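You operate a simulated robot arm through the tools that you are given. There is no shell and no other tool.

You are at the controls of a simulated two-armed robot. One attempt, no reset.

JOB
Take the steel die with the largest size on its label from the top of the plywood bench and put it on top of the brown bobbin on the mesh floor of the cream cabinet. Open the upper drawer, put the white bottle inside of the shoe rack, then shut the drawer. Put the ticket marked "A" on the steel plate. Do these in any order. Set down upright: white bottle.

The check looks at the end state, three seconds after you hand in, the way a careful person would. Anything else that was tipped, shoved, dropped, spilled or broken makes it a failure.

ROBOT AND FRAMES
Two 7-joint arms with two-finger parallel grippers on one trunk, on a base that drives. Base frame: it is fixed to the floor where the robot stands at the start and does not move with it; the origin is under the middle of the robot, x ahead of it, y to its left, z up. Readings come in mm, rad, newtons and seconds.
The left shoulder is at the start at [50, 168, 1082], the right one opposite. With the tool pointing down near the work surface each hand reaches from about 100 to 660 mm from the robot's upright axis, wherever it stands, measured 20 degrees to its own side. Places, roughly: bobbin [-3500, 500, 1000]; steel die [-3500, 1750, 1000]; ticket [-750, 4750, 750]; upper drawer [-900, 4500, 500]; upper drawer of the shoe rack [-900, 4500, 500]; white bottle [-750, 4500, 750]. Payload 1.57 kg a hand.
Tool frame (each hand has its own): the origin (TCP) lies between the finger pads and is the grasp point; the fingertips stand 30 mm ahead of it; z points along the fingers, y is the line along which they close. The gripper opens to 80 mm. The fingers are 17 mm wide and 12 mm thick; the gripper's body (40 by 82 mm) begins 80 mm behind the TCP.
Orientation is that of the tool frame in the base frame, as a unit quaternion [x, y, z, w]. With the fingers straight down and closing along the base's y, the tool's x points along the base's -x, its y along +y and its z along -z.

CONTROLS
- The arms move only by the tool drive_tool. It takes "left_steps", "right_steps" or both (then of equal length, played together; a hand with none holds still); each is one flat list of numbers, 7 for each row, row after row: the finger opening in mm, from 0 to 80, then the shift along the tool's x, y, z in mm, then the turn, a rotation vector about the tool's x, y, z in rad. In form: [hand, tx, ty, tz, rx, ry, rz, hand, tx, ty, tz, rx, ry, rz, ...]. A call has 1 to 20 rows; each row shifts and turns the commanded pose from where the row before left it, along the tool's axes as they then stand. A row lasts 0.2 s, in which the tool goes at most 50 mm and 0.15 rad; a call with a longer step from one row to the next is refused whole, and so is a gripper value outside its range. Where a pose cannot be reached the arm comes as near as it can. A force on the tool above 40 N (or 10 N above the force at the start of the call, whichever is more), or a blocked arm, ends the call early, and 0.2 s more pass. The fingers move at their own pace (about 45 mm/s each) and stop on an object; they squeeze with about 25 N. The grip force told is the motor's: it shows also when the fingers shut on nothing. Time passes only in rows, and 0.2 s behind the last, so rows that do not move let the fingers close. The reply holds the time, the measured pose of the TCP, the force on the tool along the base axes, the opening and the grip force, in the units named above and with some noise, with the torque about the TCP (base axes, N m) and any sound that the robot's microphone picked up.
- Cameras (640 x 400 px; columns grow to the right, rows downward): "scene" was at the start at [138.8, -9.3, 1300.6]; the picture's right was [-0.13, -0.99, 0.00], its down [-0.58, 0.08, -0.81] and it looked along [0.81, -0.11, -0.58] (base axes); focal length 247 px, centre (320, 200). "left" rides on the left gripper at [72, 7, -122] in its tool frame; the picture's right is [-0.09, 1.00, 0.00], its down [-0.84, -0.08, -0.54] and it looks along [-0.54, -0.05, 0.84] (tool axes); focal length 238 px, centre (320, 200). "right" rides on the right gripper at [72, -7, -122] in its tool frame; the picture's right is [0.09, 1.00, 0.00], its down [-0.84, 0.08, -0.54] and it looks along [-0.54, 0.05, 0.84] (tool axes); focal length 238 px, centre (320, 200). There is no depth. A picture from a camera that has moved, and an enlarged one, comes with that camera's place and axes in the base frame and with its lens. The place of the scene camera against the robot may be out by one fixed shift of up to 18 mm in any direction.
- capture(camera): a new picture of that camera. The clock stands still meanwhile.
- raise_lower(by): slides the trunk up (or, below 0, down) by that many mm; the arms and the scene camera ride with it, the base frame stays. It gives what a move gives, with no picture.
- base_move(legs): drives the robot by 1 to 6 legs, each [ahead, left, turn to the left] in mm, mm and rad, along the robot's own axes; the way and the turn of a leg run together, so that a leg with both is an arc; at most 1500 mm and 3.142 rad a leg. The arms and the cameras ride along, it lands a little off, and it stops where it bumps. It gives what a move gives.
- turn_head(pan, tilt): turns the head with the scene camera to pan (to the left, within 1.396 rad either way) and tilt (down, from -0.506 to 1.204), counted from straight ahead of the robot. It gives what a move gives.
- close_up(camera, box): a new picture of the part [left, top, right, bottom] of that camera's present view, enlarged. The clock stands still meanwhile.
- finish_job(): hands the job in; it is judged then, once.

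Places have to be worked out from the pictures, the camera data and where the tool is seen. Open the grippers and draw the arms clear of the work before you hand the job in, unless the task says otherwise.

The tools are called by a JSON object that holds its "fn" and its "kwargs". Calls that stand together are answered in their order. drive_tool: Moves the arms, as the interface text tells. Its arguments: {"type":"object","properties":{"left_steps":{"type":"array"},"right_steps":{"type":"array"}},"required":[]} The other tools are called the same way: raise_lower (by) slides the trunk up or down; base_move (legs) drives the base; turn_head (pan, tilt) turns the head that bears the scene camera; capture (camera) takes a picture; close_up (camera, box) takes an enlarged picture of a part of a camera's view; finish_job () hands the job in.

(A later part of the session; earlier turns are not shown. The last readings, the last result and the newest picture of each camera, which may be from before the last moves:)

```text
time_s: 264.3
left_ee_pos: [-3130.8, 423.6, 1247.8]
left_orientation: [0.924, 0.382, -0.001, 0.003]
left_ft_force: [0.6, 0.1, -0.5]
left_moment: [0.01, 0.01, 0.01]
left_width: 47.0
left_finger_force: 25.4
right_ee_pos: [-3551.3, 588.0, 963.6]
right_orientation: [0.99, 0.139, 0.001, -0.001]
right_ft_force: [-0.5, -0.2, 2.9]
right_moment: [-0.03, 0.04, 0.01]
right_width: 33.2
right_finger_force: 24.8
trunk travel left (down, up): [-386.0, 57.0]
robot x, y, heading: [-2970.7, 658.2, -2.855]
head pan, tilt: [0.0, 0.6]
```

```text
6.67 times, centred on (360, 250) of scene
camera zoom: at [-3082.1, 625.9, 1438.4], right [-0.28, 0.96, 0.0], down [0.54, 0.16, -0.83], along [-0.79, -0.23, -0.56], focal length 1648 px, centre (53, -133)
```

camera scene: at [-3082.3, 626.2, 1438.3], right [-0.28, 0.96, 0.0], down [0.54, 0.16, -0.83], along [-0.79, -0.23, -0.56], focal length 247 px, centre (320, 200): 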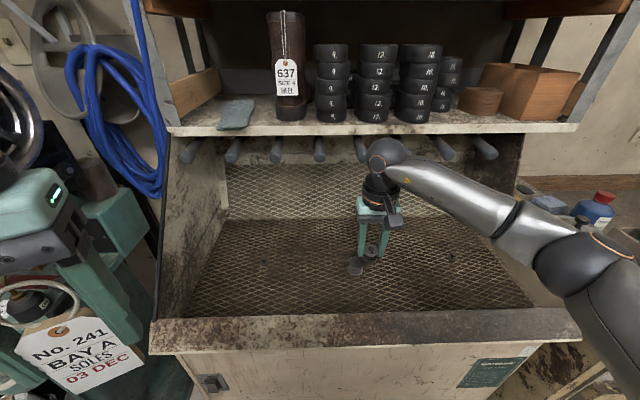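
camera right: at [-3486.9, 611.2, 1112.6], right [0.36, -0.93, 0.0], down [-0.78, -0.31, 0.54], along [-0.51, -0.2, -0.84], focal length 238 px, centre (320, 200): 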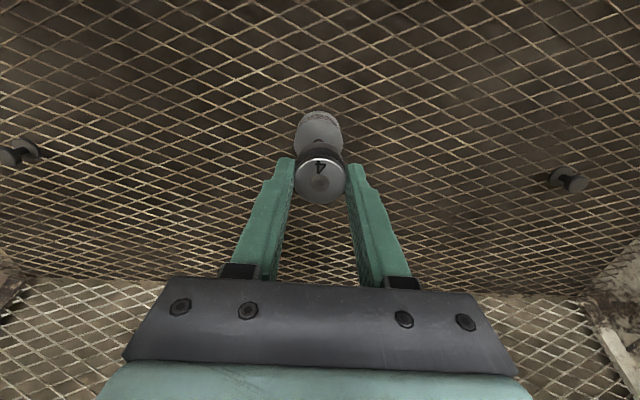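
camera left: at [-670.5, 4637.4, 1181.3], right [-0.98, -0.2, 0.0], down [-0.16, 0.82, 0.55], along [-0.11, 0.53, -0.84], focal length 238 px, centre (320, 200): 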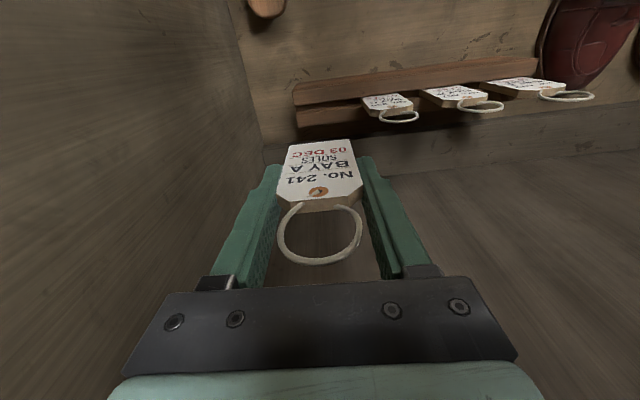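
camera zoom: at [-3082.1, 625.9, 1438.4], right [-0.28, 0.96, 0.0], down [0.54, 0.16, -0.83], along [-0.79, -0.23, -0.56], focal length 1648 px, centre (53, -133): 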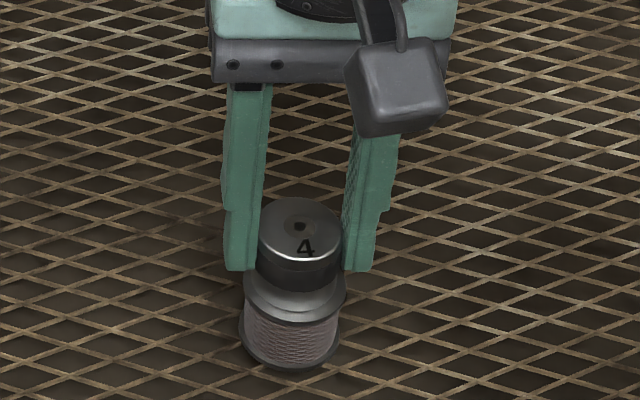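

The die is now centred on the bobbin. I release it slowly and lift away.

{"fn": "drive_tool", "kwargs": {"right_steps": [34, 0, 0, 0, 0, 0, 0, 37, 0, 0, 0, 0, 0, 0, 42, 0, 0, 0, 0, 0, 0, 50, 0, 0, 0, 0, 0, 0, 58, 0, 0, 0, 0, 0, 0, 58, 0, 0, 0, 0, 0, 0]}}

{"fn": "close_up", "kwargs": {"camera": "right", "box": [256, 90, 384, 190]}}

```text
time_s: 265.7
left_ee_pos: [-3131.7, 424.2, 1247.2]
left_orientation: [0.924, 0.382, -0.002, 0.003]
left_ft_force: [-0.2, 0.7, -0.8]
left_moment: [-0.02, -0.02, 0.04]
left_width: 47.0
left_finger_force: 24.7
right_ee_pos: [-3550.1, 588.5, 962.6]
right_orientation: [0.99, 0.139, 0.0, -0.001]
right_ft_force: [0.0, -0.2, 0.1]
right_moment: [-0.02, 0.02, -0.01]
right_width: 58.1
right_finger_force: 0.0
trunk travel left (down, up): [-386.0, 57.0]
robot x, y, heading: [-2969.8, 659.6, -2.855]
head pan, tilt: [0.0, 0.6]
```

```text
4.00 times, centred on (320, 140) of right
camera zoom: at [-3483.6, 613.2, 1084.6], right [0.36, -0.93, 0.0], down [-0.78, -0.31, 0.54], along [-0.51, -0.2, -0.84], focal length 953 px, centre (320, 440)
```

zoom: 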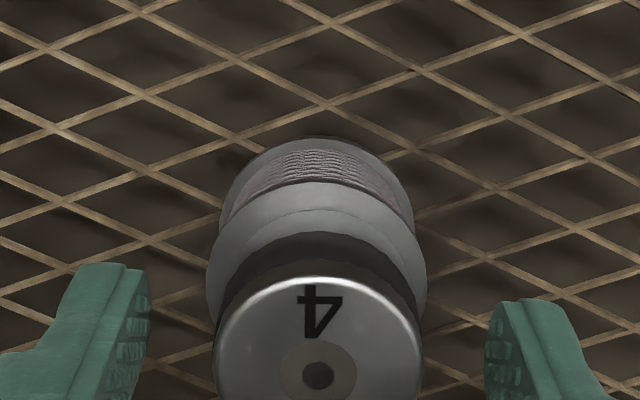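

The die stands freely on the bobbin. I raise the hand straight up and then draw it back out over the rim.

{"fn": "drive_tool", "kwargs": {"right_steps": [58, 0, 0, -10, 0, 0, 0, 58, 0, 0, -20, 0, 0, 0, 58, 0, 0, -25, 0, 0, 0, 58, 0, 0, -20, 0, 0, 0, 58, 25, 0, 0, 0, 0, 0, 58, 35, 0, 0, 0, 0, 0, 58, 40, 0, 0, 0, 0, 0, 58, 40, -10, 0, 0, 0, 0, 58, 40, -20, 0, 0, 0, 0, 58, 40, -20, 0, 0, 0, 0, 58, 40, -20, 0, 0, 0, 0, 58, 40, -20, 0, 0, 0, 0, 58, 0, 0, 0, 0, 0, 0]}}

{"fn": "capture", "kwargs": {"camera": "scene"}}

{"fn": "close_up", "kwargs": {"camera": "scene", "box": [320, 220, 400, 280]}}

```text
time_s: 268.5
left_ee_pos: [-3131.8, 424.7, 1245.5]
left_orientation: [0.925, 0.381, -0.001, 0.003]
left_ft_force: [0.1, -0.1, -0.4]
left_moment: [0.0, 0.04, 0.05]
left_width: 46.9
left_finger_force: 25.2
right_ee_pos: [-3288.0, 757.2, 1038.6]
right_orientation: [0.99, 0.139, 0.0, 0.0]
right_ft_force: [0.2, 0.4, -0.4]
right_moment: [0.02, 0.02, 0.03]
right_width: 58.0
right_finger_force: 0.0
trunk travel left (down, up): [-386.0, 57.0]
robot x, y, heading: [-2973.7, 660.2, -2.851]
head pan, tilt: [0.0, 0.6]
```

```text
taken
camera scene: at [-3082.5, 625.4, 1438.2], right [-0.28, 0.96, 0.0], down [0.54, 0.16, -0.82], along [-0.79, -0.23, -0.57], focal length 247 px, centre (320, 200)
```

scene: 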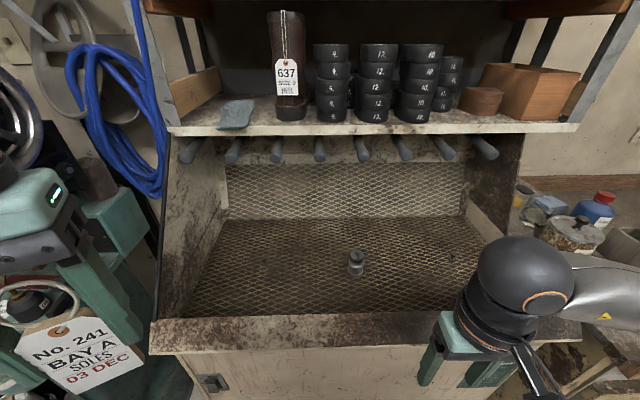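

```text
6.67 times, centred on (360, 250) of scene
camera zoom: at [-3082.5, 625.4, 1438.2], right [-0.28, 0.96, 0.0], down [0.54, 0.16, -0.82], along [-0.79, -0.23, -0.57], focal length 1648 px, centre (53, -133)
```

zoom: 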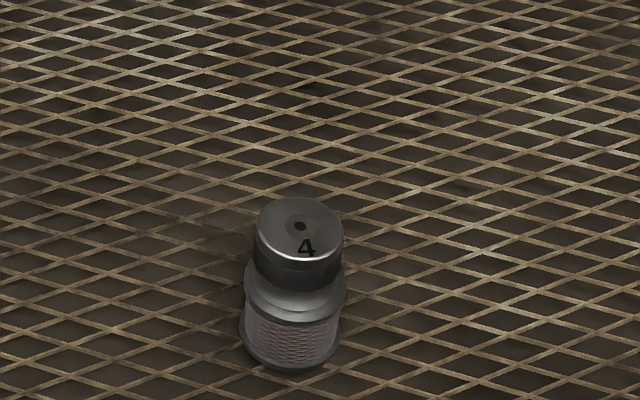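

The die "4" stays on the bobbin. Now the search for the steel plate: I zoom on the shelf above the cabinet where a flat gray piece lies.

{"fn": "close_up", "kwargs": {"camera": "scene", "box": [170, 70, 330, 170]}}

{"fn": "close_up", "kwargs": {"camera": "scene", "box": [440, 40, 640, 165]}}

```text
4.00 times, centred on (250, 120) of scene
camera zoom: at [-3082.5, 625.4, 1438.2], right [-0.28, 0.96, 0.0], down [0.54, 0.16, -0.82], along [-0.79, -0.23, -0.57], focal length 989 px, centre (600, 520)
```

zoom: 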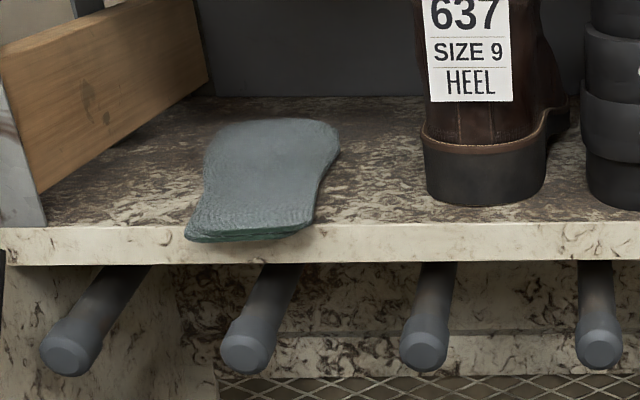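

```text
3.20 times, centred on (540, 102) of scene
camera zoom: at [-3082.5, 625.4, 1438.2], right [-0.28, 0.96, 0.0], down [0.54, 0.16, -0.82], along [-0.79, -0.23, -0.57], focal length 791 px, centre (-384, 512)
```

zoom: 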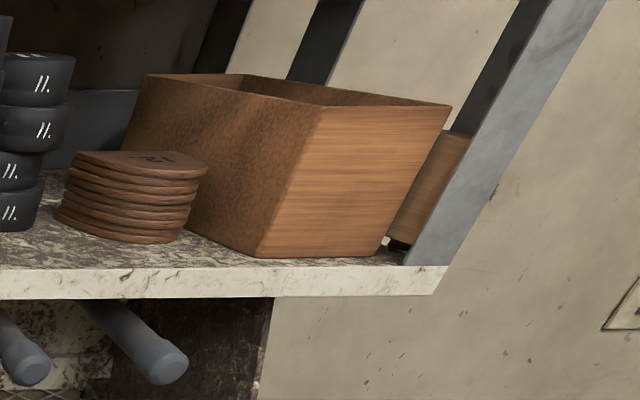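

Those are sole patterns, not a plate. I back away from the cabinet and turn around to look at the leather table from this side with the raised camera.

{"fn": "base_move", "kwargs": {"legs": [[-550, 0, 0], [0, 0, 2.9]]}}

{"fn": "turn_head", "kwargs": {"pan": 0.1, "tilt": 0.3}}

{"fn": "capture", "kwargs": {"camera": "scene"}}

```text
time_s: 278.5
left_ee_pos: [-2238.2, 1010.5, 1246.4]
left_orientation: [-0.279, 0.96, 0.003, 0.003]
left_ft_force: [0.4, -0.1, -0.8]
left_moment: [-0.01, 0.02, 0.01]
left_width: 47.0
left_finger_force: 25.3
right_ee_pos: [-2157.0, 652.8, 1037.5]
right_orientation: [-0.03, 1.0, 0.0, 0.0]
right_ft_force: [-1.0, 0.1, -1.0]
right_moment: [-0.02, -0.02, 0.02]
right_width: 58.1
right_finger_force: 0.0
trunk travel left (down, up): [-386.0, 57.0]
robot x, y, heading: [-2442.5, 812.9, 0.071]
head pan, tilt: [0.0, 0.6]
```

```text
time_s: 279.3
left_ee_pos: [-2236.9, 1010.4, 1246.1]
left_orientation: [-0.28, 0.96, 0.003, 0.003]
left_ft_force: [0.4, 0.7, 0.6]
left_moment: [0.0, 0.0, 0.0]
left_width: 46.6
left_finger_force: 25.2
right_ee_pos: [-2157.1, 651.4, 1037.1]
right_orientation: [-0.03, 1.0, 0.0, 0.001]
right_ft_force: [-0.9, 0.5, 0.3]
right_moment: [0.03, 0.01, 0.0]
right_width: 58.0
right_finger_force: 0.0
trunk travel left (down, up): [-386.0, 57.0]
robot x, y, heading: [-2447.1, 813.9, 0.068]
head pan, tilt: [0.099, 0.3]
```

```text
taken
camera scene: at [-2301.2, 835.9, 1465.7], right [0.17, -0.99, 0.0], down [-0.29, -0.05, -0.96], along [0.94, 0.16, -0.3], focal length 247 px, centre (320, 200)
```

scene: 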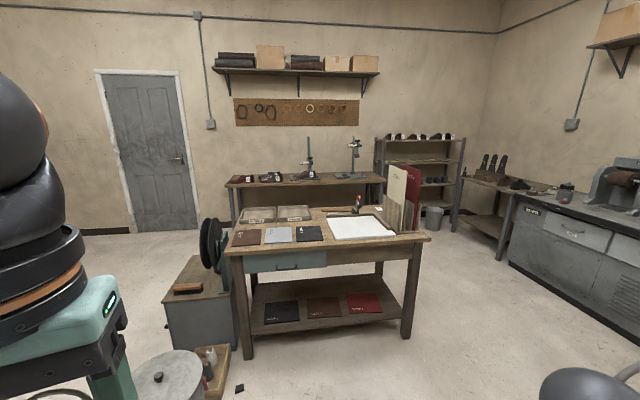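

{"fn": "close_up", "kwargs": {"camera": "scene", "box": [220, 160, 440, 280]}}

{"fn": "close_up", "kwargs": {"camera": "scene", "box": [300, 190, 400, 250]}}

{"fn": "close_up", "kwargs": {"camera": "scene", "box": [220, 120, 400, 210]}}

{"fn": "close_up", "kwargs": {"camera": "scene", "box": [460, 120, 640, 260]}}

```text
2.91 times, centred on (330, 220) of scene
camera zoom: at [-2301.2, 835.9, 1465.7], right [0.17, -0.99, 0.0], down [-0.29, -0.05, -0.96], along [0.94, 0.16, -0.3], focal length 719 px, centre (291, 142)
```

zoom: 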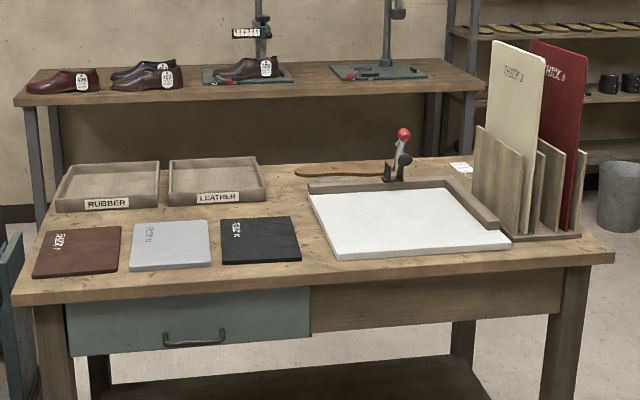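

```text
6.40 times, centred on (350, 220) of scene
camera zoom: at [-2301.2, 835.9, 1465.7], right [0.17, -0.99, 0.0], down [-0.29, -0.05, -0.96], along [0.94, 0.16, -0.3], focal length 1582 px, centre (128, 72)
```

zoom: 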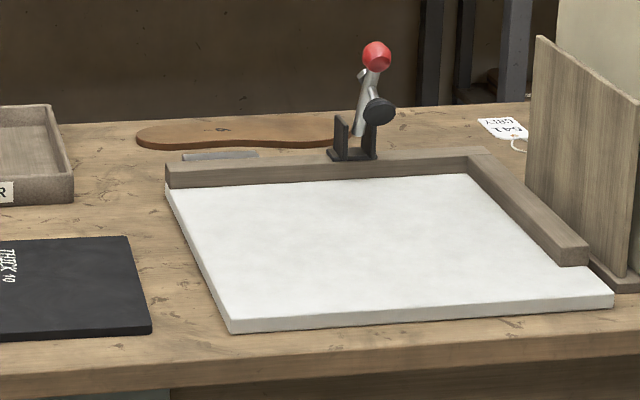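

```text
3.56 times, centred on (310, 165) of scene
camera zoom: at [-2301.2, 835.9, 1465.7], right [0.17, -0.99, 0.0], down [-0.29, -0.05, -0.96], along [0.94, 0.16, -0.3], focal length 879 px, centre (356, 324)
```

zoom: 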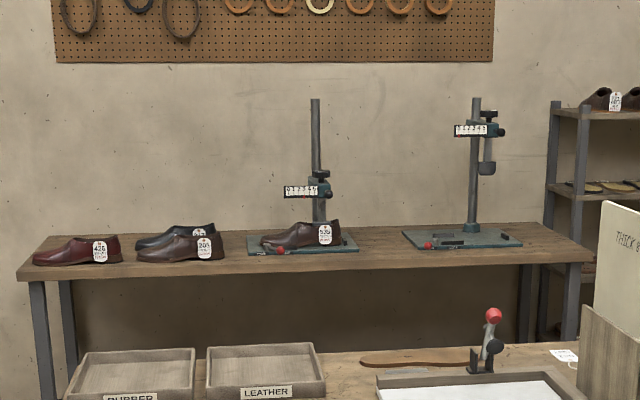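

```text
2.86 times, centred on (550, 190) of scene
camera zoom: at [-2301.2, 835.9, 1465.7], right [0.17, -0.99, 0.0], down [-0.29, -0.05, -0.96], along [0.94, 0.16, -0.3], focal length 706 px, centre (-337, 229)
```

zoom: 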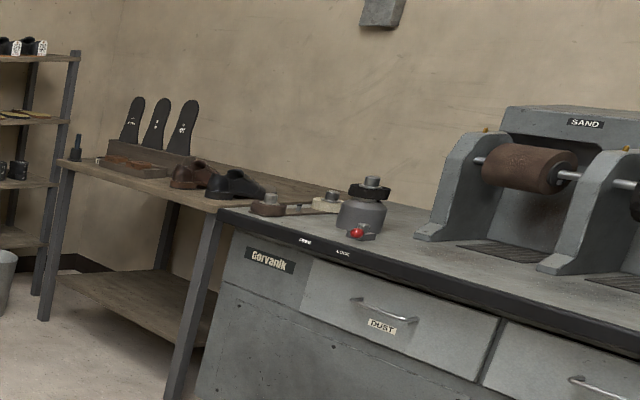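

On the leather table, behind the white board, a thin light-gray slab is partly visible — a likely steel plate. I'll go around to the corridor side to inspect it: first turn to face along the room and drive back the known free way.

{"fn": "base_move", "kwargs": {"legs": [[0, 0, 1.792], [1310, 0, 0], [450, -1350, 0], [430, -1210, 0]]}}

{"fn": "turn_head", "kwargs": {"pan": 0.0, "tilt": 0.4}}

{"fn": "capture", "kwargs": {"camera": "scene"}}

```text
time_s: 312.3
left_ee_pos: [-887.4, 3830.6, 1246.1]
left_orientation: [0.926, -0.378, -0.003, 0.001]
left_ft_force: [0.4, 0.2, 0.0]
left_moment: [-0.04, 0.0, -0.01]
left_width: 46.6
left_finger_force: 25.2
right_ee_pos: [-557.2, 3989.4, 1037.8]
right_orientation: [0.801, -0.598, 0.0, 0.0]
right_ft_force: [0.4, -1.0, -1.1]
right_moment: [-0.02, 0.01, 0.0]
right_width: 58.1
right_finger_force: 0.1
trunk travel left (down, up): [-386.0, 57.0]
robot x, y, heading: [-647.6, 3674.7, 1.869]
head pan, tilt: [0.099, 0.3]
```

```text
time_s: 313.0
left_ee_pos: [-887.2, 3829.6, 1246.2]
left_orientation: [0.925, -0.379, -0.003, 0.001]
left_ft_force: [0.5, 0.5, -0.1]
left_moment: [0.02, 0.01, 0.03]
left_width: 46.9
left_finger_force: 24.5
right_ee_pos: [-556.6, 3989.4, 1038.6]
right_orientation: [0.801, -0.598, 0.0, 0.0]
right_ft_force: [0.8, -0.7, -0.2]
right_moment: [-0.01, 0.0, 0.01]
right_width: 57.9
right_finger_force: 0.0
trunk travel left (down, up): [-386.0, 57.0]
robot x, y, heading: [-649.1, 3671.0, 1.864]
head pan, tilt: [0.0, 0.4]
```

```text
taken
camera scene: at [-677.7, 3800.5, 1456.6], right [0.96, 0.29, 0.0], down [0.11, -0.37, -0.92], along [-0.27, 0.88, -0.39], focal length 247 px, centre (320, 200)
```

scene: 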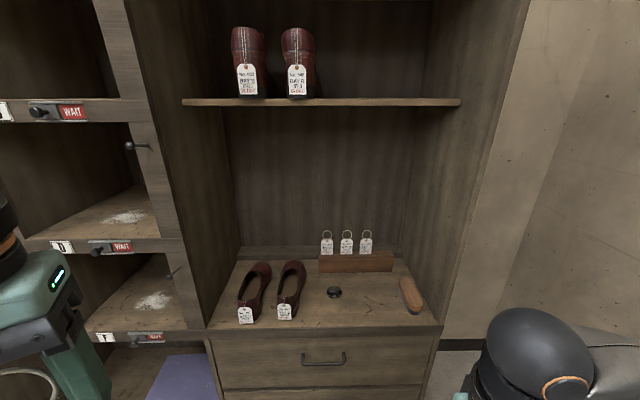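

I'm back before the rack; now I reverse south along the corridor's centre line to the leather table.

{"fn": "base_move", "kwargs": {"legs": [[-1300, 0, 0], [-1220, 0, 0]]}}

{"fn": "turn_head", "kwargs": {"pan": 1.39, "tilt": 0.6}}

{"fn": "capture", "kwargs": {"camera": "scene"}}

```text
time_s: 325.3
left_ee_pos: [-157.9, 1425.6, 1246.1]
left_orientation: [0.926, -0.378, -0.002, -0.001]
left_ft_force: [-0.6, 0.3, 0.8]
left_moment: [0.01, 0.0, -0.03]
left_width: 47.0
left_finger_force: 24.4
right_ee_pos: [172.2, 1584.6, 1038.0]
right_orientation: [0.801, -0.599, 0.0, 0.0]
right_ft_force: [-0.2, -0.6, 0.6]
right_moment: [-0.03, -0.01, -0.01]
right_width: 57.8
right_finger_force: 0.2
trunk travel left (down, up): [-386.0, 57.0]
robot x, y, heading: [77.5, 1265.7, 1.869]
head pan, tilt: [0.0, 0.4]
```

```text
time_s: 326.8
left_ee_pos: [-157.7, 1425.4, 1247.4]
left_orientation: [0.925, -0.379, -0.003, 0.001]
left_ft_force: [0.1, -0.4, -0.8]
left_moment: [0.0, -0.03, -0.02]
left_width: 46.8
left_finger_force: 25.5
right_ee_pos: [173.9, 1585.5, 1038.0]
right_orientation: [0.801, -0.598, 0.0, 0.0]
right_ft_force: [-0.1, 0.4, 0.1]
right_moment: [0.02, 0.04, -0.02]
right_width: 57.9
right_finger_force: 0.0
trunk travel left (down, up): [-386.0, 57.0]
robot x, y, heading: [78.2, 1262.2, 1.868]
head pan, tilt: [1.389, 0.6]
```

```text
taken
camera scene: at [-8.2, 1297.4, 1438.3], right [-0.11, 0.99, 0.0], down [0.56, 0.06, -0.83], along [-0.82, -0.09, -0.56], focal length 247 px, centre (320, 200)
```

scene: 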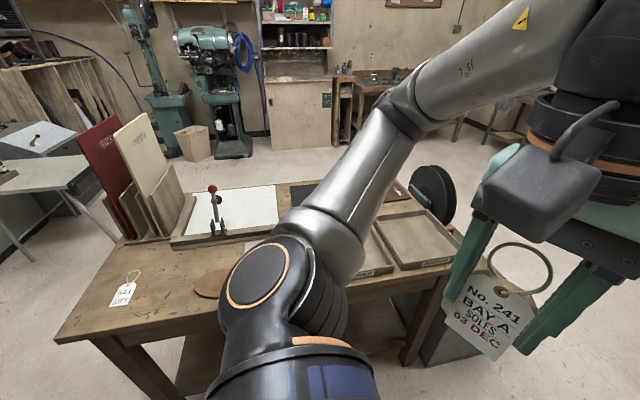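

The left arm hides the slab; I rotate 1.57 rad to face the table.

{"fn": "base_move", "kwargs": {"legs": [[0, 0, 1.565]]}}

{"fn": "turn_head", "kwargs": {"pan": 0.0, "tilt": 0.65}}

{"fn": "capture", "kwargs": {"camera": "scene"}}

```text
time_s: 331.1
left_ee_pos: [-74.6, 1028.1, 1246.5]
left_orientation: [0.919, 0.395, -0.001, 0.002]
left_ft_force: [0.2, -0.2, -0.3]
left_moment: [0.0, -0.02, 0.01]
left_width: 47.1
left_finger_force: 25.6
right_ee_pos: [-240.1, 1355.3, 1039.4]
right_orientation: [0.988, 0.152, 0.0, -0.001]
right_ft_force: [0.0, 0.4, 0.0]
right_moment: [-0.02, -0.01, 0.02]
right_width: 58.1
right_finger_force: 0.1
trunk travel left (down, up): [-386.0, 57.0]
robot x, y, heading: [78.1, 1267.5, -2.83]
head pan, tilt: [1.389, 0.6]
```

```text
time_s: 332.6
left_ee_pos: [-75.0, 1027.2, 1246.8]
left_orientation: [0.919, 0.395, -0.001, 0.002]
left_ft_force: [-1.0, 0.0, 0.5]
left_moment: [0.01, -0.01, -0.01]
left_width: 46.9
left_finger_force: 24.8
right_ee_pos: [-239.4, 1355.6, 1038.6]
right_orientation: [0.988, 0.151, 0.0, 0.001]
right_ft_force: [0.8, -0.8, -0.3]
right_moment: [0.01, -0.04, 0.0]
right_width: 58.1
right_finger_force: 0.0
trunk travel left (down, up): [-386.0, 57.0]
robot x, y, heading: [77.4, 1268.1, -2.828]
head pan, tilt: [0.0, 0.649]
```

```text
taken
camera scene: at [-29.3, 1230.0, 1434.0], right [-0.31, 0.95, 0.0], down [0.57, 0.19, -0.8], along [-0.76, -0.25, -0.6], focal length 247 px, centre (320, 200)
```

scene: 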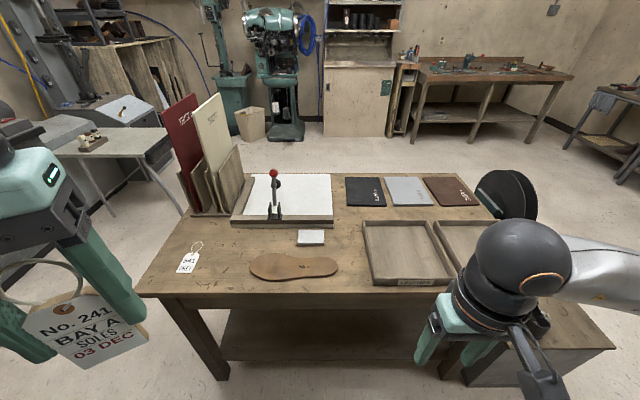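

{"fn": "close_up", "kwargs": {"camera": "scene", "box": [230, 210, 390, 300]}}

{"fn": "close_up", "kwargs": {"camera": "scene", "box": [0, 60, 200, 200]}}

```text
4.00 times, centred on (310, 255) of scene
camera zoom: at [-29.3, 1230.0, 1434.0], right [-0.31, 0.95, 0.0], down [0.57, 0.19, -0.8], along [-0.76, -0.25, -0.6], focal length 989 px, centre (360, -20)
```

zoom: 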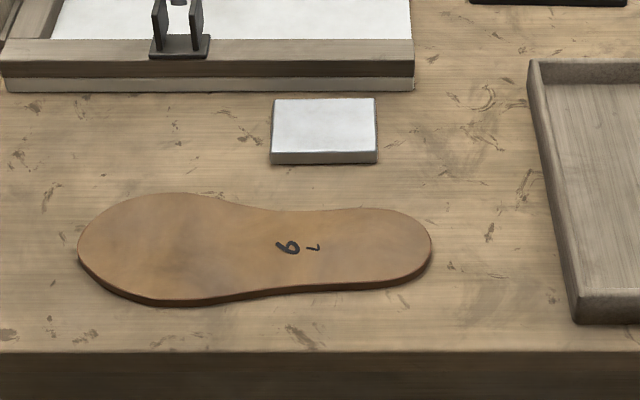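

```text
2.86 times, centred on (100, 130) of scene
camera zoom: at [-29.3, 1230.0, 1434.0], right [-0.31, 0.95, 0.0], down [0.57, 0.19, -0.8], along [-0.76, -0.25, -0.6], focal length 706 px, centre (949, 400)
```

zoom: 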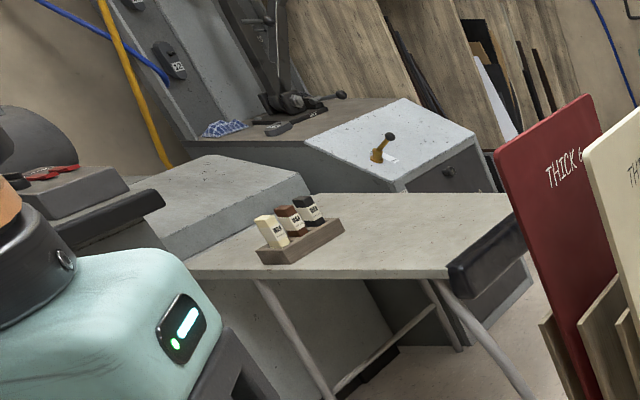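

I zoom further on the small slab to judge its material, and check other flat steel candidates.

{"fn": "close_up", "kwargs": {"camera": "scene", "box": [285, 222, 337, 252]}}

{"fn": "close_up", "kwargs": {"camera": "scene", "box": [400, 40, 580, 130]}}

```text
12.31 times, centred on (311, 237) of scene
camera zoom: at [-29.3, 1230.0, 1434.0], right [-0.31, 0.95, 0.0], down [0.57, 0.19, -0.8], along [-0.76, -0.25, -0.6], focal length 3043 px, centre (431, -255)
```

zoom: 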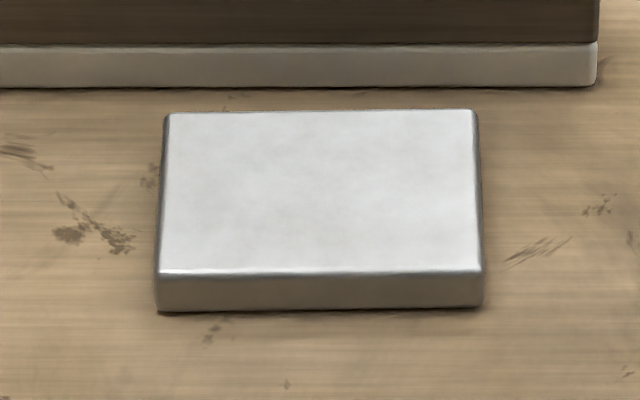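

```text
3.56 times, centred on (490, 85) of scene
camera zoom: at [-29.3, 1230.0, 1434.0], right [-0.31, 0.95, 0.0], down [0.57, 0.19, -0.8], along [-0.76, -0.25, -0.6], focal length 879 px, centre (-284, 609)
```

zoom: 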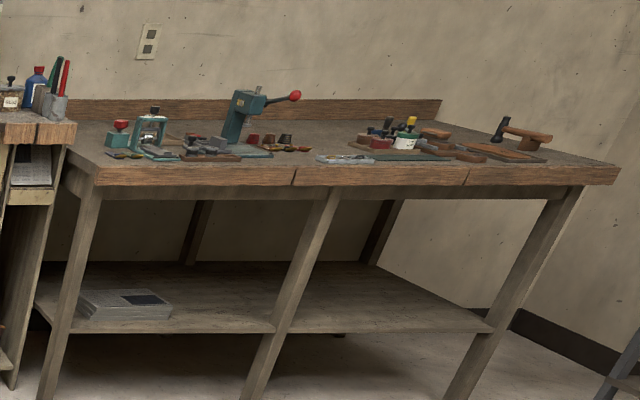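

The slab shows bright metallic bevels: this is the steel plate (~90×62 mm, top z≈812, centre ≈(-605, 1014)). I align the base to the table, move closer and a bit right, and lift the right hand out of the way.

{"fn": "drive_tool", "kwargs": {"right_steps": [58, 0, 0, -40, 0, 0, 0, 58, 0, 0, -40, 0, 0, 0, 58, 0, 0, -40, 0, 0, 0, 58, 0, 0, -40, 0, 0, 0, 58, 0, 0, 0, 0, 0, 0]}}

{"fn": "base_move", "kwargs": {"legs": [[0, 0, -0.022], [160, -100, 0]]}}

{"fn": "capture", "kwargs": {"camera": "scene"}}

```text
time_s: 333.8
left_ee_pos: [-74.0, 1027.1, 1246.7]
left_orientation: [0.919, 0.395, -0.002, 0.004]
left_ft_force: [-0.2, 0.6, 0.2]
left_moment: [-0.01, 0.01, 0.03]
left_width: 46.9
left_finger_force: 25.0
right_ee_pos: [-238.9, 1356.1, 1197.9]
right_orientation: [0.988, 0.153, 0.001, 0.0]
right_ft_force: [0.4, 0.9, 0.2]
right_moment: [-0.04, -0.02, 0.01]
right_width: 58.1
right_finger_force: 0.1
trunk travel left (down, up): [-386.0, 57.0]
robot x, y, heading: [80.4, 1266.1, -2.823]
head pan, tilt: [0.0, 0.649]
```

```text
time_s: 335.7
left_ee_pos: [-259.5, 1081.0, 1246.7]
left_orientation: [0.924, 0.383, -0.001, 0.003]
left_ft_force: [0.0, 0.0, -0.5]
left_moment: [0.0, -0.04, 0.0]
left_width: 46.8
left_finger_force: 25.1
right_ee_pos: [-417.5, 1414.0, 1198.8]
right_orientation: [0.99, 0.141, 0.0, -0.001]
right_ft_force: [0.2, 0.0, -1.0]
right_moment: [0.03, -0.02, 0.01]
right_width: 58.1
right_finger_force: 0.1
trunk travel left (down, up): [-386.0, 57.0]
robot x, y, heading: [-99.3, 1318.9, -2.849]
head pan, tilt: [0.0, 0.649]
```

```text
taken
camera scene: at [-210.0, 1283.1, 1433.9], right [-0.29, 0.96, 0.0], down [0.58, 0.17, -0.8], along [-0.76, -0.23, -0.61], focal length 247 px, centre (320, 200)
```

scene: 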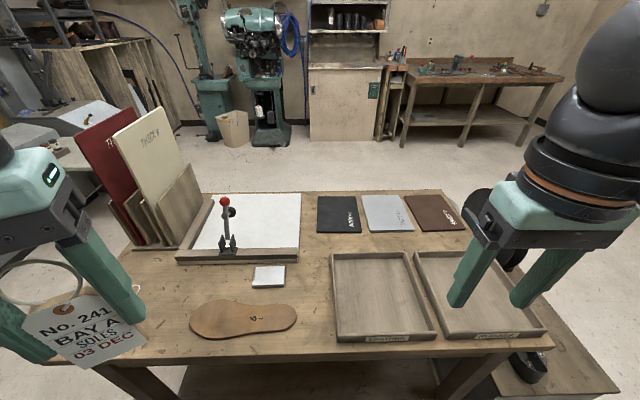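

Good position. I lower the trunk 180 mm, then extend the left hand forward and yaw it into line with the plate.

{"fn": "raise_lower", "kwargs": {"by": -180}}

{"fn": "drive_tool", "kwargs": {"left_steps": [30, 0, 0, 0, 0, 0, 0.13, 30, 0, 0, 0, 0, 0, 0.13, 30, 0, 0, 0, 0, 0, 0.13, 30, 0, 0, 0, 0, 0, 0.13, 30, -35, 0, 0, 0, 0, 0, 30, -40, 0, 0, 0, 0, 0, 30, -40, 0, 0, 0, 0, 0, 30, -40, 0, 0, 0, 0, 0, 30, -40, 0, 0, 0, 0, 0, 30, -40, 0, 0, 0, 0, 0, 30, 0, 0, 0, 0, 0, 0]}}

{"fn": "capture", "kwargs": {"camera": "left"}}

{"fn": "capture", "kwargs": {"camera": "scene"}}

```text
time_s: 337.7
left_ee_pos: [-258.6, 1080.9, 1066.9]
left_orientation: [0.924, 0.384, -0.002, 0.003]
left_ft_force: [-0.6, -0.1, 0.1]
left_moment: [0.01, 0.01, 0.02]
left_width: 46.7
left_finger_force: 25.1
right_ee_pos: [-416.3, 1412.3, 1017.8]
right_orientation: [0.99, 0.14, 0.0, 0.0]
right_ft_force: [0.2, 0.2, 0.3]
right_moment: [-0.01, 0.02, -0.02]
right_width: 57.9
right_finger_force: 0.0
trunk travel left (down, up): [-206.0, 237.0]
robot x, y, heading: [-97.0, 1314.6, -2.853]
head pan, tilt: [0.0, 0.649]
```

```text
time_s: 340.1
left_ee_pos: [-486.5, 1019.0, 1066.6]
left_orientation: [0.991, 0.133, -0.001, 0.002]
left_ft_force: [-0.6, 0.4, -0.2]
left_moment: [0.03, -0.02, -0.03]
left_width: 46.9
left_finger_force: 24.8
right_ee_pos: [-416.2, 1412.5, 1018.2]
right_orientation: [0.99, 0.141, 0.0, 0.0]
right_ft_force: [0.8, -0.2, 0.8]
right_moment: [0.01, 0.03, -0.01]
right_width: 58.0
right_finger_force: 0.1
trunk travel left (down, up): [-206.0, 237.0]
robot x, y, heading: [-102.9, 1318.8, -2.849]
head pan, tilt: [0.0, 0.649]
```

```text
taken
camera left: at [-415.7, 1031.8, 1190.0], right [0.17, -0.98, 0.01], down [-0.83, -0.14, 0.54], along [-0.53, -0.1, -0.84], focal length 238 px, centre (320, 200)
```

left: 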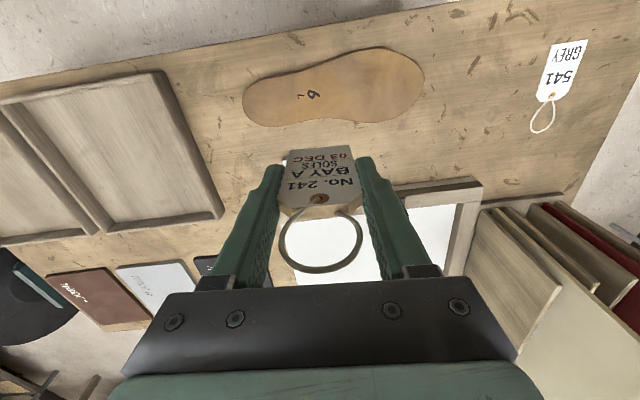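

```text
taken
camera scene: at [-209.2, 1282.9, 1254.0], right [-0.29, 0.96, 0.0], down [0.58, 0.17, -0.8], along [-0.76, -0.23, -0.6], focal length 247 px, centre (320, 200)
```

scene: 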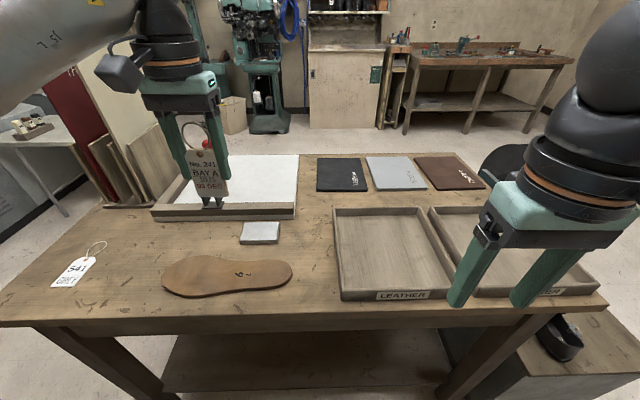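

{"fn": "close_up", "kwargs": {"camera": "scene", "box": [210, 205, 310, 265]}}

```text
6.40 times, centred on (260, 235) of scene
camera zoom: at [-209.2, 1282.9, 1254.0], right [-0.29, 0.96, 0.0], down [0.58, 0.17, -0.8], along [-0.76, -0.23, -0.6], focal length 1582 px, centre (704, -24)
```

zoom: 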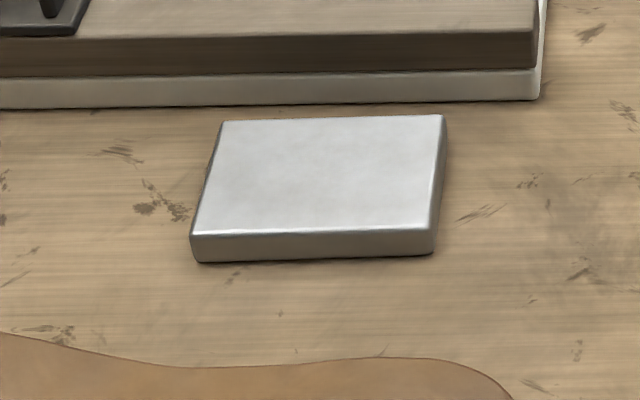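

The plate's top is 88×62 mm, centred at about (-598, 1016) with z≈820. I fine-yaw the hand and pitch it 58° so the ticket leans toward lying flat.

{"fn": "drive_tool", "kwargs": {"left_steps": [30, 0, 0, 0, 0, 0, -0.065, 30, 0, 0, 0, 0, -0.1446, 0, 30, 0, 0, 0, 0, -0.1446, 0, 30, 0, 0, 0, 0, -0.1446, 0, 30, 0, 0, 0, 0, -0.1446, 0, 30, 0, 0, 0, 0, -0.1446, 0, 30, 0, 0, 0, 0, -0.1446, 0, 30, 0, 0, 0, 0, -0.1446, 0, 30, 0, 0, 0, 0, 0, 0]}}

{"fn": "capture", "kwargs": {"camera": "scene"}}

{"fn": "capture", "kwargs": {"camera": "left"}}

```text
time_s: 342.1
left_ee_pos: [-487.4, 1018.9, 1067.1]
left_orientation: [0.862, 0.143, -0.48, 0.083]
left_ft_force: [-0.5, -0.9, 0.5]
left_moment: [-0.04, 0.01, 0.04]
left_width: 46.8
left_finger_force: 25.1
right_ee_pos: [-417.1, 1413.0, 1018.6]
right_orientation: [0.99, 0.141, 0.0, 0.0]
right_ft_force: [0.4, 0.1, 0.1]
right_moment: [0.01, 0.02, 0.03]
right_width: 57.7
right_finger_force: 0.0
trunk travel left (down, up): [-206.0, 237.0]
robot x, y, heading: [-101.1, 1316.2, -2.848]
head pan, tilt: [0.0, 0.649]
```

```text
taken
camera scene: at [-209.2, 1282.9, 1254.0], right [-0.29, 0.96, 0.0], down [0.58, 0.17, -0.8], along [-0.76, -0.23, -0.6], focal length 247 px, centre (320, 200)
```

scene: 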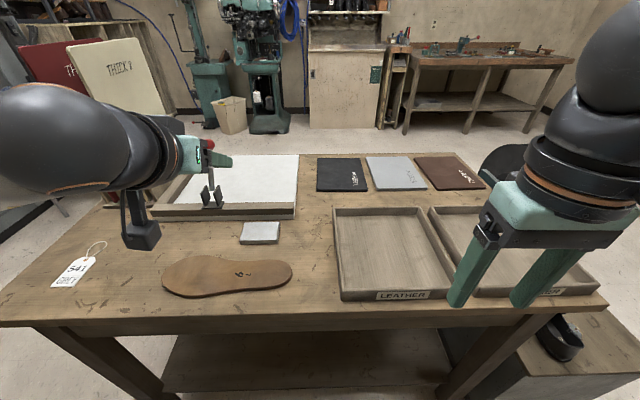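

```text
taken
camera left: at [-350.6, 1058.7, 1071.4], right [0.28, -0.96, 0.08], down [-0.01, 0.08, 1.0], along [-0.96, -0.28, 0.02], focal length 238 px, centre (320, 200)
```

left: 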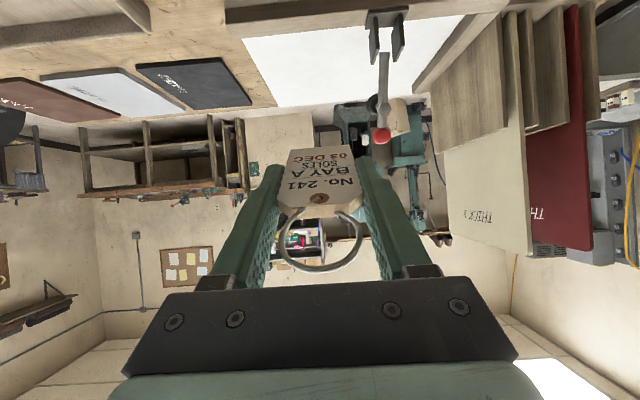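

The ticket now leans 58° from vertical, pointing away from me. I bring it over the plate, hovering about 65 mm above.

{"fn": "drive_tool", "kwargs": {"left_steps": [30, 19.9, -8.5, 33.1, 0, 0, 0, 30, 19.9, -8.5, 33.1, 0, 0, 0, 30, 19.9, -8.6, 33.1, 0, 0, 0, 30, 19.8, -8.6, 33, 0, 0, 0, 30, 0, 0, 0, 0, 0, 0]}}

{"fn": "capture", "kwargs": {"camera": "scene"}}

{"fn": "close_up", "kwargs": {"camera": "scene", "box": [180, 170, 320, 270]}}

{"fn": "capture", "kwargs": {"camera": "left"}}

```text
time_s: 343.3
left_ee_pos: [-563.1, 1026.9, 927.9]
left_orientation: [0.862, 0.143, -0.478, 0.083]
left_ft_force: [-0.2, -0.7, -0.3]
left_moment: [0.0, -0.02, -0.04]
left_width: 46.9
left_finger_force: 25.0
right_ee_pos: [-415.7, 1413.0, 1017.3]
right_orientation: [0.99, 0.141, 0.0, 0.0]
right_ft_force: [0.2, 0.4, 0.0]
right_moment: [-0.01, 0.0, 0.02]
right_width: 57.8
right_finger_force: 0.1
trunk travel left (down, up): [-206.0, 237.0]
robot x, y, heading: [-98.6, 1317.4, -2.848]
head pan, tilt: [0.0, 0.649]
```

```text
taken
camera scene: at [-209.3, 1282.9, 1254.0], right [-0.29, 0.96, 0.0], down [0.58, 0.17, -0.8], along [-0.76, -0.23, -0.6], focal length 247 px, centre (320, 200)
```

scene: 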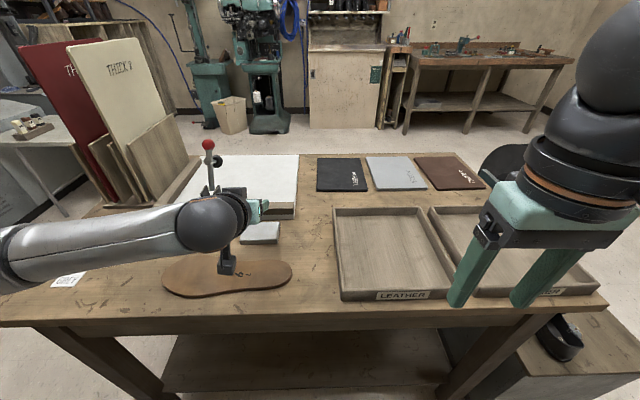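

```text
4.00 times, centred on (250, 220) of scene
camera zoom: at [-209.3, 1282.9, 1254.0], right [-0.29, 0.96, 0.0], down [0.58, 0.17, -0.8], along [-0.76, -0.23, -0.6], focal length 989 px, centre (600, 120)
```

zoom: 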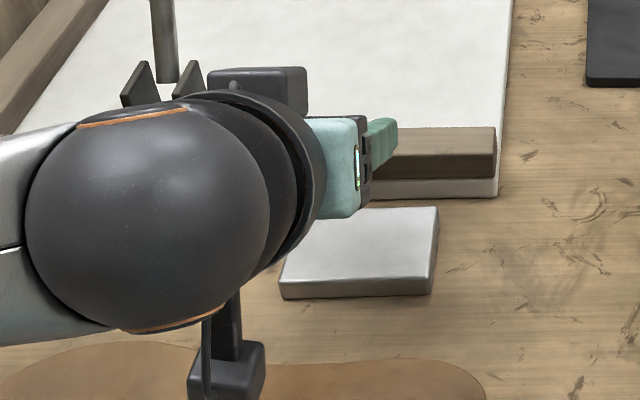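

```text
taken
camera left: at [-428.3, 1066.8, 932.4], right [0.28, -0.96, 0.08], down [-0.01, 0.08, 1.0], along [-0.96, -0.28, 0.01], focal length 238 px, centre (320, 200)
```

left: 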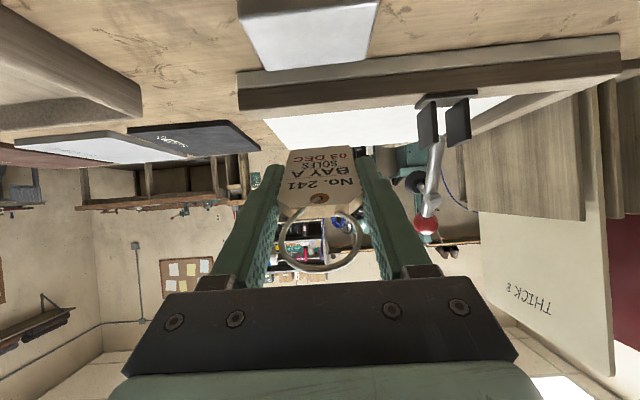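

{"fn": "close_up", "kwargs": {"camera": "left", "box": [220, 0, 400, 112]}}

```text
3.56 times, centred on (310, 56) of left
camera zoom: at [-428.3, 1066.8, 932.4], right [0.28, -0.96, 0.08], down [-0.01, 0.08, 1.0], along [-0.96, -0.28, 0.01], focal length 848 px, centre (356, 712)
```

zoom: 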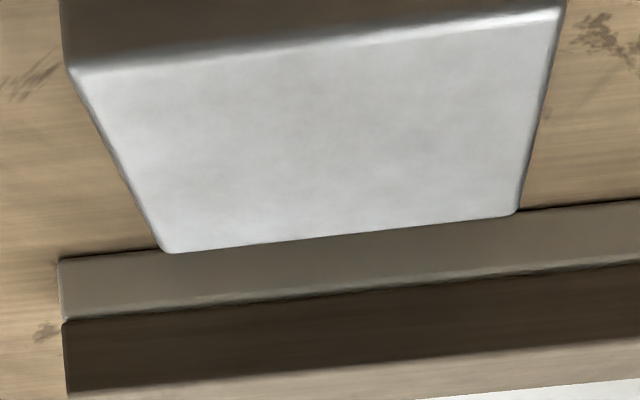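

Combining both views: plate top z≈815, centre (-603, 1012), and the ticket is laterally aligned within 1 mm. I lower to about 10 mm above contact near the plate's far side.

{"fn": "drive_tool", "kwargs": {"left_steps": [30, 16, 0, 12.5, 0, 0, 0, 30, 16, 0, 12.5, 0, 0, 0, 30, 15.6, 0.2, 12.2, 0, 0, 0, 30, 0, 0, 0, 0, 0, 0]}}

{"fn": "capture", "kwargs": {"camera": "left"}}

{"fn": "close_up", "kwargs": {"camera": "scene", "box": [180, 170, 320, 270]}}

```text
time_s: 344.3
left_ee_pos: [-568.4, 1024.1, 868.4]
left_orientation: [0.862, 0.144, -0.478, 0.083]
left_ft_force: [-0.2, 0.2, -0.6]
left_moment: [-0.01, -0.04, -0.03]
left_width: 47.0
left_finger_force: 24.9
right_ee_pos: [-416.3, 1412.8, 1018.0]
right_orientation: [0.99, 0.141, 0.0, 0.0]
right_ft_force: [0.2, -0.1, -0.7]
right_moment: [-0.02, -0.01, -0.02]
right_width: 58.1
right_finger_force: 0.0
trunk travel left (down, up): [-206.0, 237.0]
robot x, y, heading: [-97.0, 1314.7, -2.849]
head pan, tilt: [0.0, 0.649]
```

```text
taken
camera left: at [-433.6, 1064.3, 872.9], right [0.28, -0.96, 0.08], down [-0.01, 0.08, 1.0], along [-0.96, -0.28, 0.01], focal length 238 px, centre (320, 200)
```

left: 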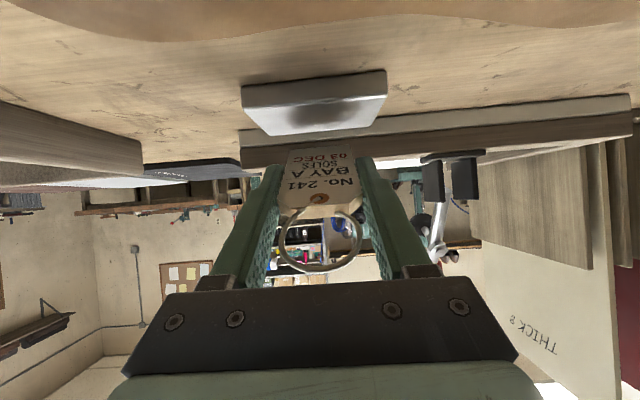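

```text
4.00 times, centred on (250, 220) of scene
camera zoom: at [-209.2, 1282.9, 1254.0], right [-0.29, 0.96, 0.0], down [0.58, 0.17, -0.8], along [-0.76, -0.23, -0.6], focal length 989 px, centre (600, 120)
```

zoom: 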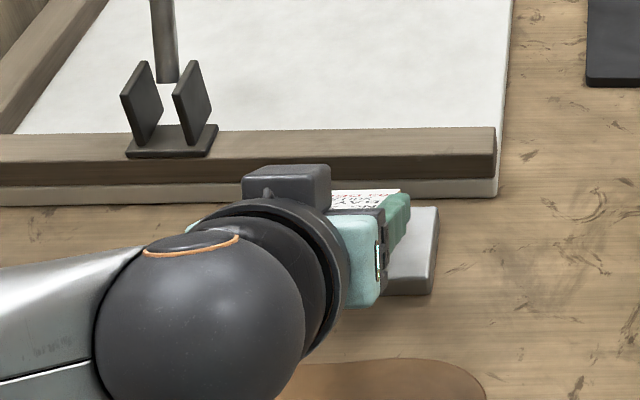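

{"fn": "close_up", "kwargs": {"camera": "left", "box": [230, 60, 410, 172]}}

{"fn": "close_up", "kwargs": {"camera": "left", "box": [240, 130, 400, 280]}}

```text
3.56 times, centred on (320, 116) of left
camera zoom: at [-433.6, 1064.3, 872.9], right [0.28, -0.96, 0.08], down [-0.01, 0.08, 1.0], along [-0.96, -0.28, 0.01], focal length 848 px, centre (320, 499)
```

zoom: 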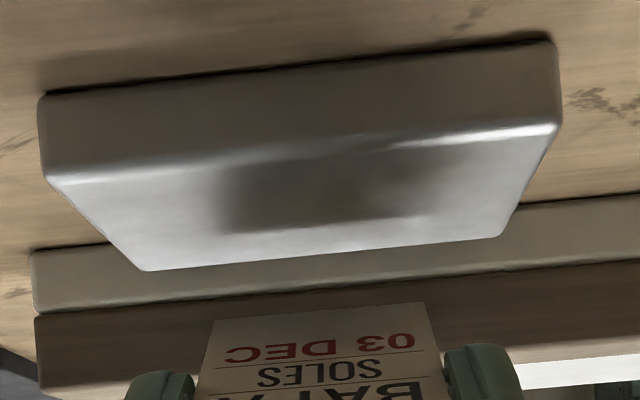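

```text
2.67 times, centred on (320, 205) of left
camera zoom: at [-433.6, 1064.3, 872.9], right [0.28, -0.96, 0.08], down [-0.01, 0.08, 1.0], along [-0.96, -0.28, 0.01], focal length 636 px, centre (320, 187)
```

zoom: 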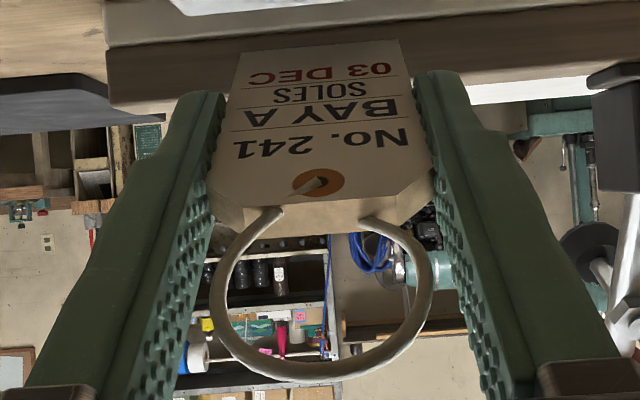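

The card's lower edge is 61 mm ahead of the TCP (card 47×73 mm), so it is now ~13 mm past the plate's centre and 18 mm above it. I shift 13 mm further and lower to just above contact.

{"fn": "drive_tool", "kwargs": {"left_steps": [30, 1.8, 0, 8.6, 0, 0, 0, 30, 1.7, 0, 8.5, 0, 0, 0, 30, 0, 0, 0, 0, 0, 0]}}

{"fn": "close_up", "kwargs": {"camera": "left", "box": [230, 60, 410, 172]}}

```text
time_s: 345.1
left_ee_pos: [-581.7, 1022.0, 858.0]
left_orientation: [0.862, 0.143, -0.479, 0.082]
left_ft_force: [-0.8, -0.1, -0.1]
left_moment: [0.0, 0.03, -0.03]
left_width: 47.1
left_finger_force: 25.1
right_ee_pos: [-416.6, 1413.9, 1017.8]
right_orientation: [0.99, 0.141, -0.001, 0.0]
right_ft_force: [-0.3, -0.7, -0.2]
right_moment: [-0.01, 0.01, -0.01]
right_width: 57.8
right_finger_force: 0.0
trunk travel left (down, up): [-206.0, 237.0]
robot x, y, heading: [-100.2, 1315.0, -2.852]
head pan, tilt: [0.0, 0.649]
```

```text
3.56 times, centred on (320, 116) of left
camera zoom: at [-445.6, 1060.5, 861.6], right [0.28, -0.96, 0.08], down [-0.01, 0.08, 1.0], along [-0.96, -0.28, 0.01], focal length 848 px, centre (320, 499)
```

zoom: 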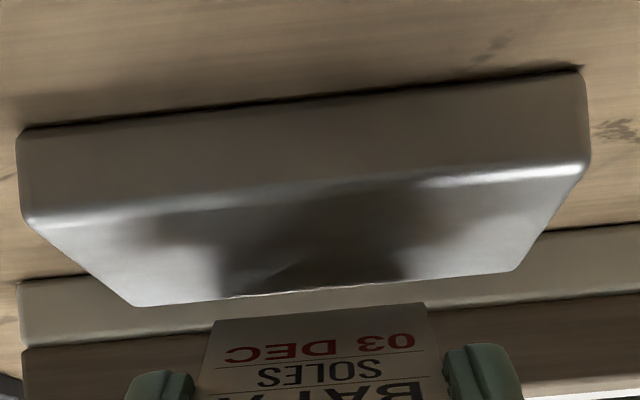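

The lower edge is ~7 mm above the plate and 4 mm inside its far edge. I come back 2.5 mm and lower 5 mm, then step down to contact.

{"fn": "drive_tool", "kwargs": {"left_steps": [30, 5.6, 0, 0.5, 0, 0, 0, 30, 0, 0, 0, 0, 0, 0]}}

{"fn": "drive_tool", "kwargs": {"left_steps": [30, 1.3, 0, 0.8, 0, 0, 0, 30, 0, 0, 0, 0, 0, 0]}}

{"fn": "drive_tool", "kwargs": {"left_steps": [30, 1.3, 0, 0.8, 0, 0, 0, 30, 0, 0, 0, 0, 0, 0]}}

```text
time_s: 345.7
left_ee_pos: [-578.0, 1021.2, 852.6]
left_orientation: [0.862, 0.143, -0.479, 0.082]
left_ft_force: [-0.3, 0.0, 0.9]
left_moment: [0.0, 0.05, -0.01]
left_width: 47.0
left_finger_force: 25.4
right_ee_pos: [-416.4, 1413.1, 1017.6]
right_orientation: [0.99, 0.141, 0.0, 0.0]
right_ft_force: [0.7, -0.8, 0.1]
right_moment: [-0.02, -0.02, 0.01]
right_width: 57.9
right_finger_force: 0.1
trunk travel left (down, up): [-206.0, 237.0]
robot x, y, heading: [-100.9, 1321.8, -2.848]
head pan, tilt: [0.0, 0.649]
```

```text
time_s: 346.3
left_ee_pos: [-578.8, 1020.9, 852.3]
left_orientation: [0.861, 0.144, -0.48, 0.083]
left_ft_force: [-0.1, -0.1, 4.7]
left_moment: [-0.08, 0.32, 0.03]
left_width: 47.1
left_finger_force: 25.2
right_ee_pos: [-416.6, 1412.8, 1018.9]
right_orientation: [0.99, 0.141, 0.0, 0.0]
right_ft_force: [-0.7, -0.6, -0.5]
right_moment: [-0.03, -0.01, 0.0]
right_width: 58.0
right_finger_force: 0.1
trunk travel left (down, up): [-206.0, 237.0]
robot x, y, heading: [-98.5, 1317.7, -2.852]
head pan, tilt: [0.0, 0.649]
```

```text
time_s: 346.9
left_ee_pos: [-578.8, 1021.8, 851.9]
left_orientation: [0.861, 0.143, -0.481, 0.082]
left_ft_force: [1.0, -0.7, 12.6]
left_moment: [-0.18, 0.63, 0.02]
left_width: 46.9
left_finger_force: 24.7
right_ee_pos: [-415.2, 1413.3, 1018.8]
right_orientation: [0.99, 0.141, -0.001, -0.001]
right_ft_force: [0.4, 1.1, 0.4]
right_moment: [0.02, -0.01, 0.03]
right_width: 57.9
right_finger_force: 0.0
trunk travel left (down, up): [-206.0, 237.0]
robot x, y, heading: [-100.8, 1316.7, -2.852]
head pan, tilt: [0.0, 0.649]
```

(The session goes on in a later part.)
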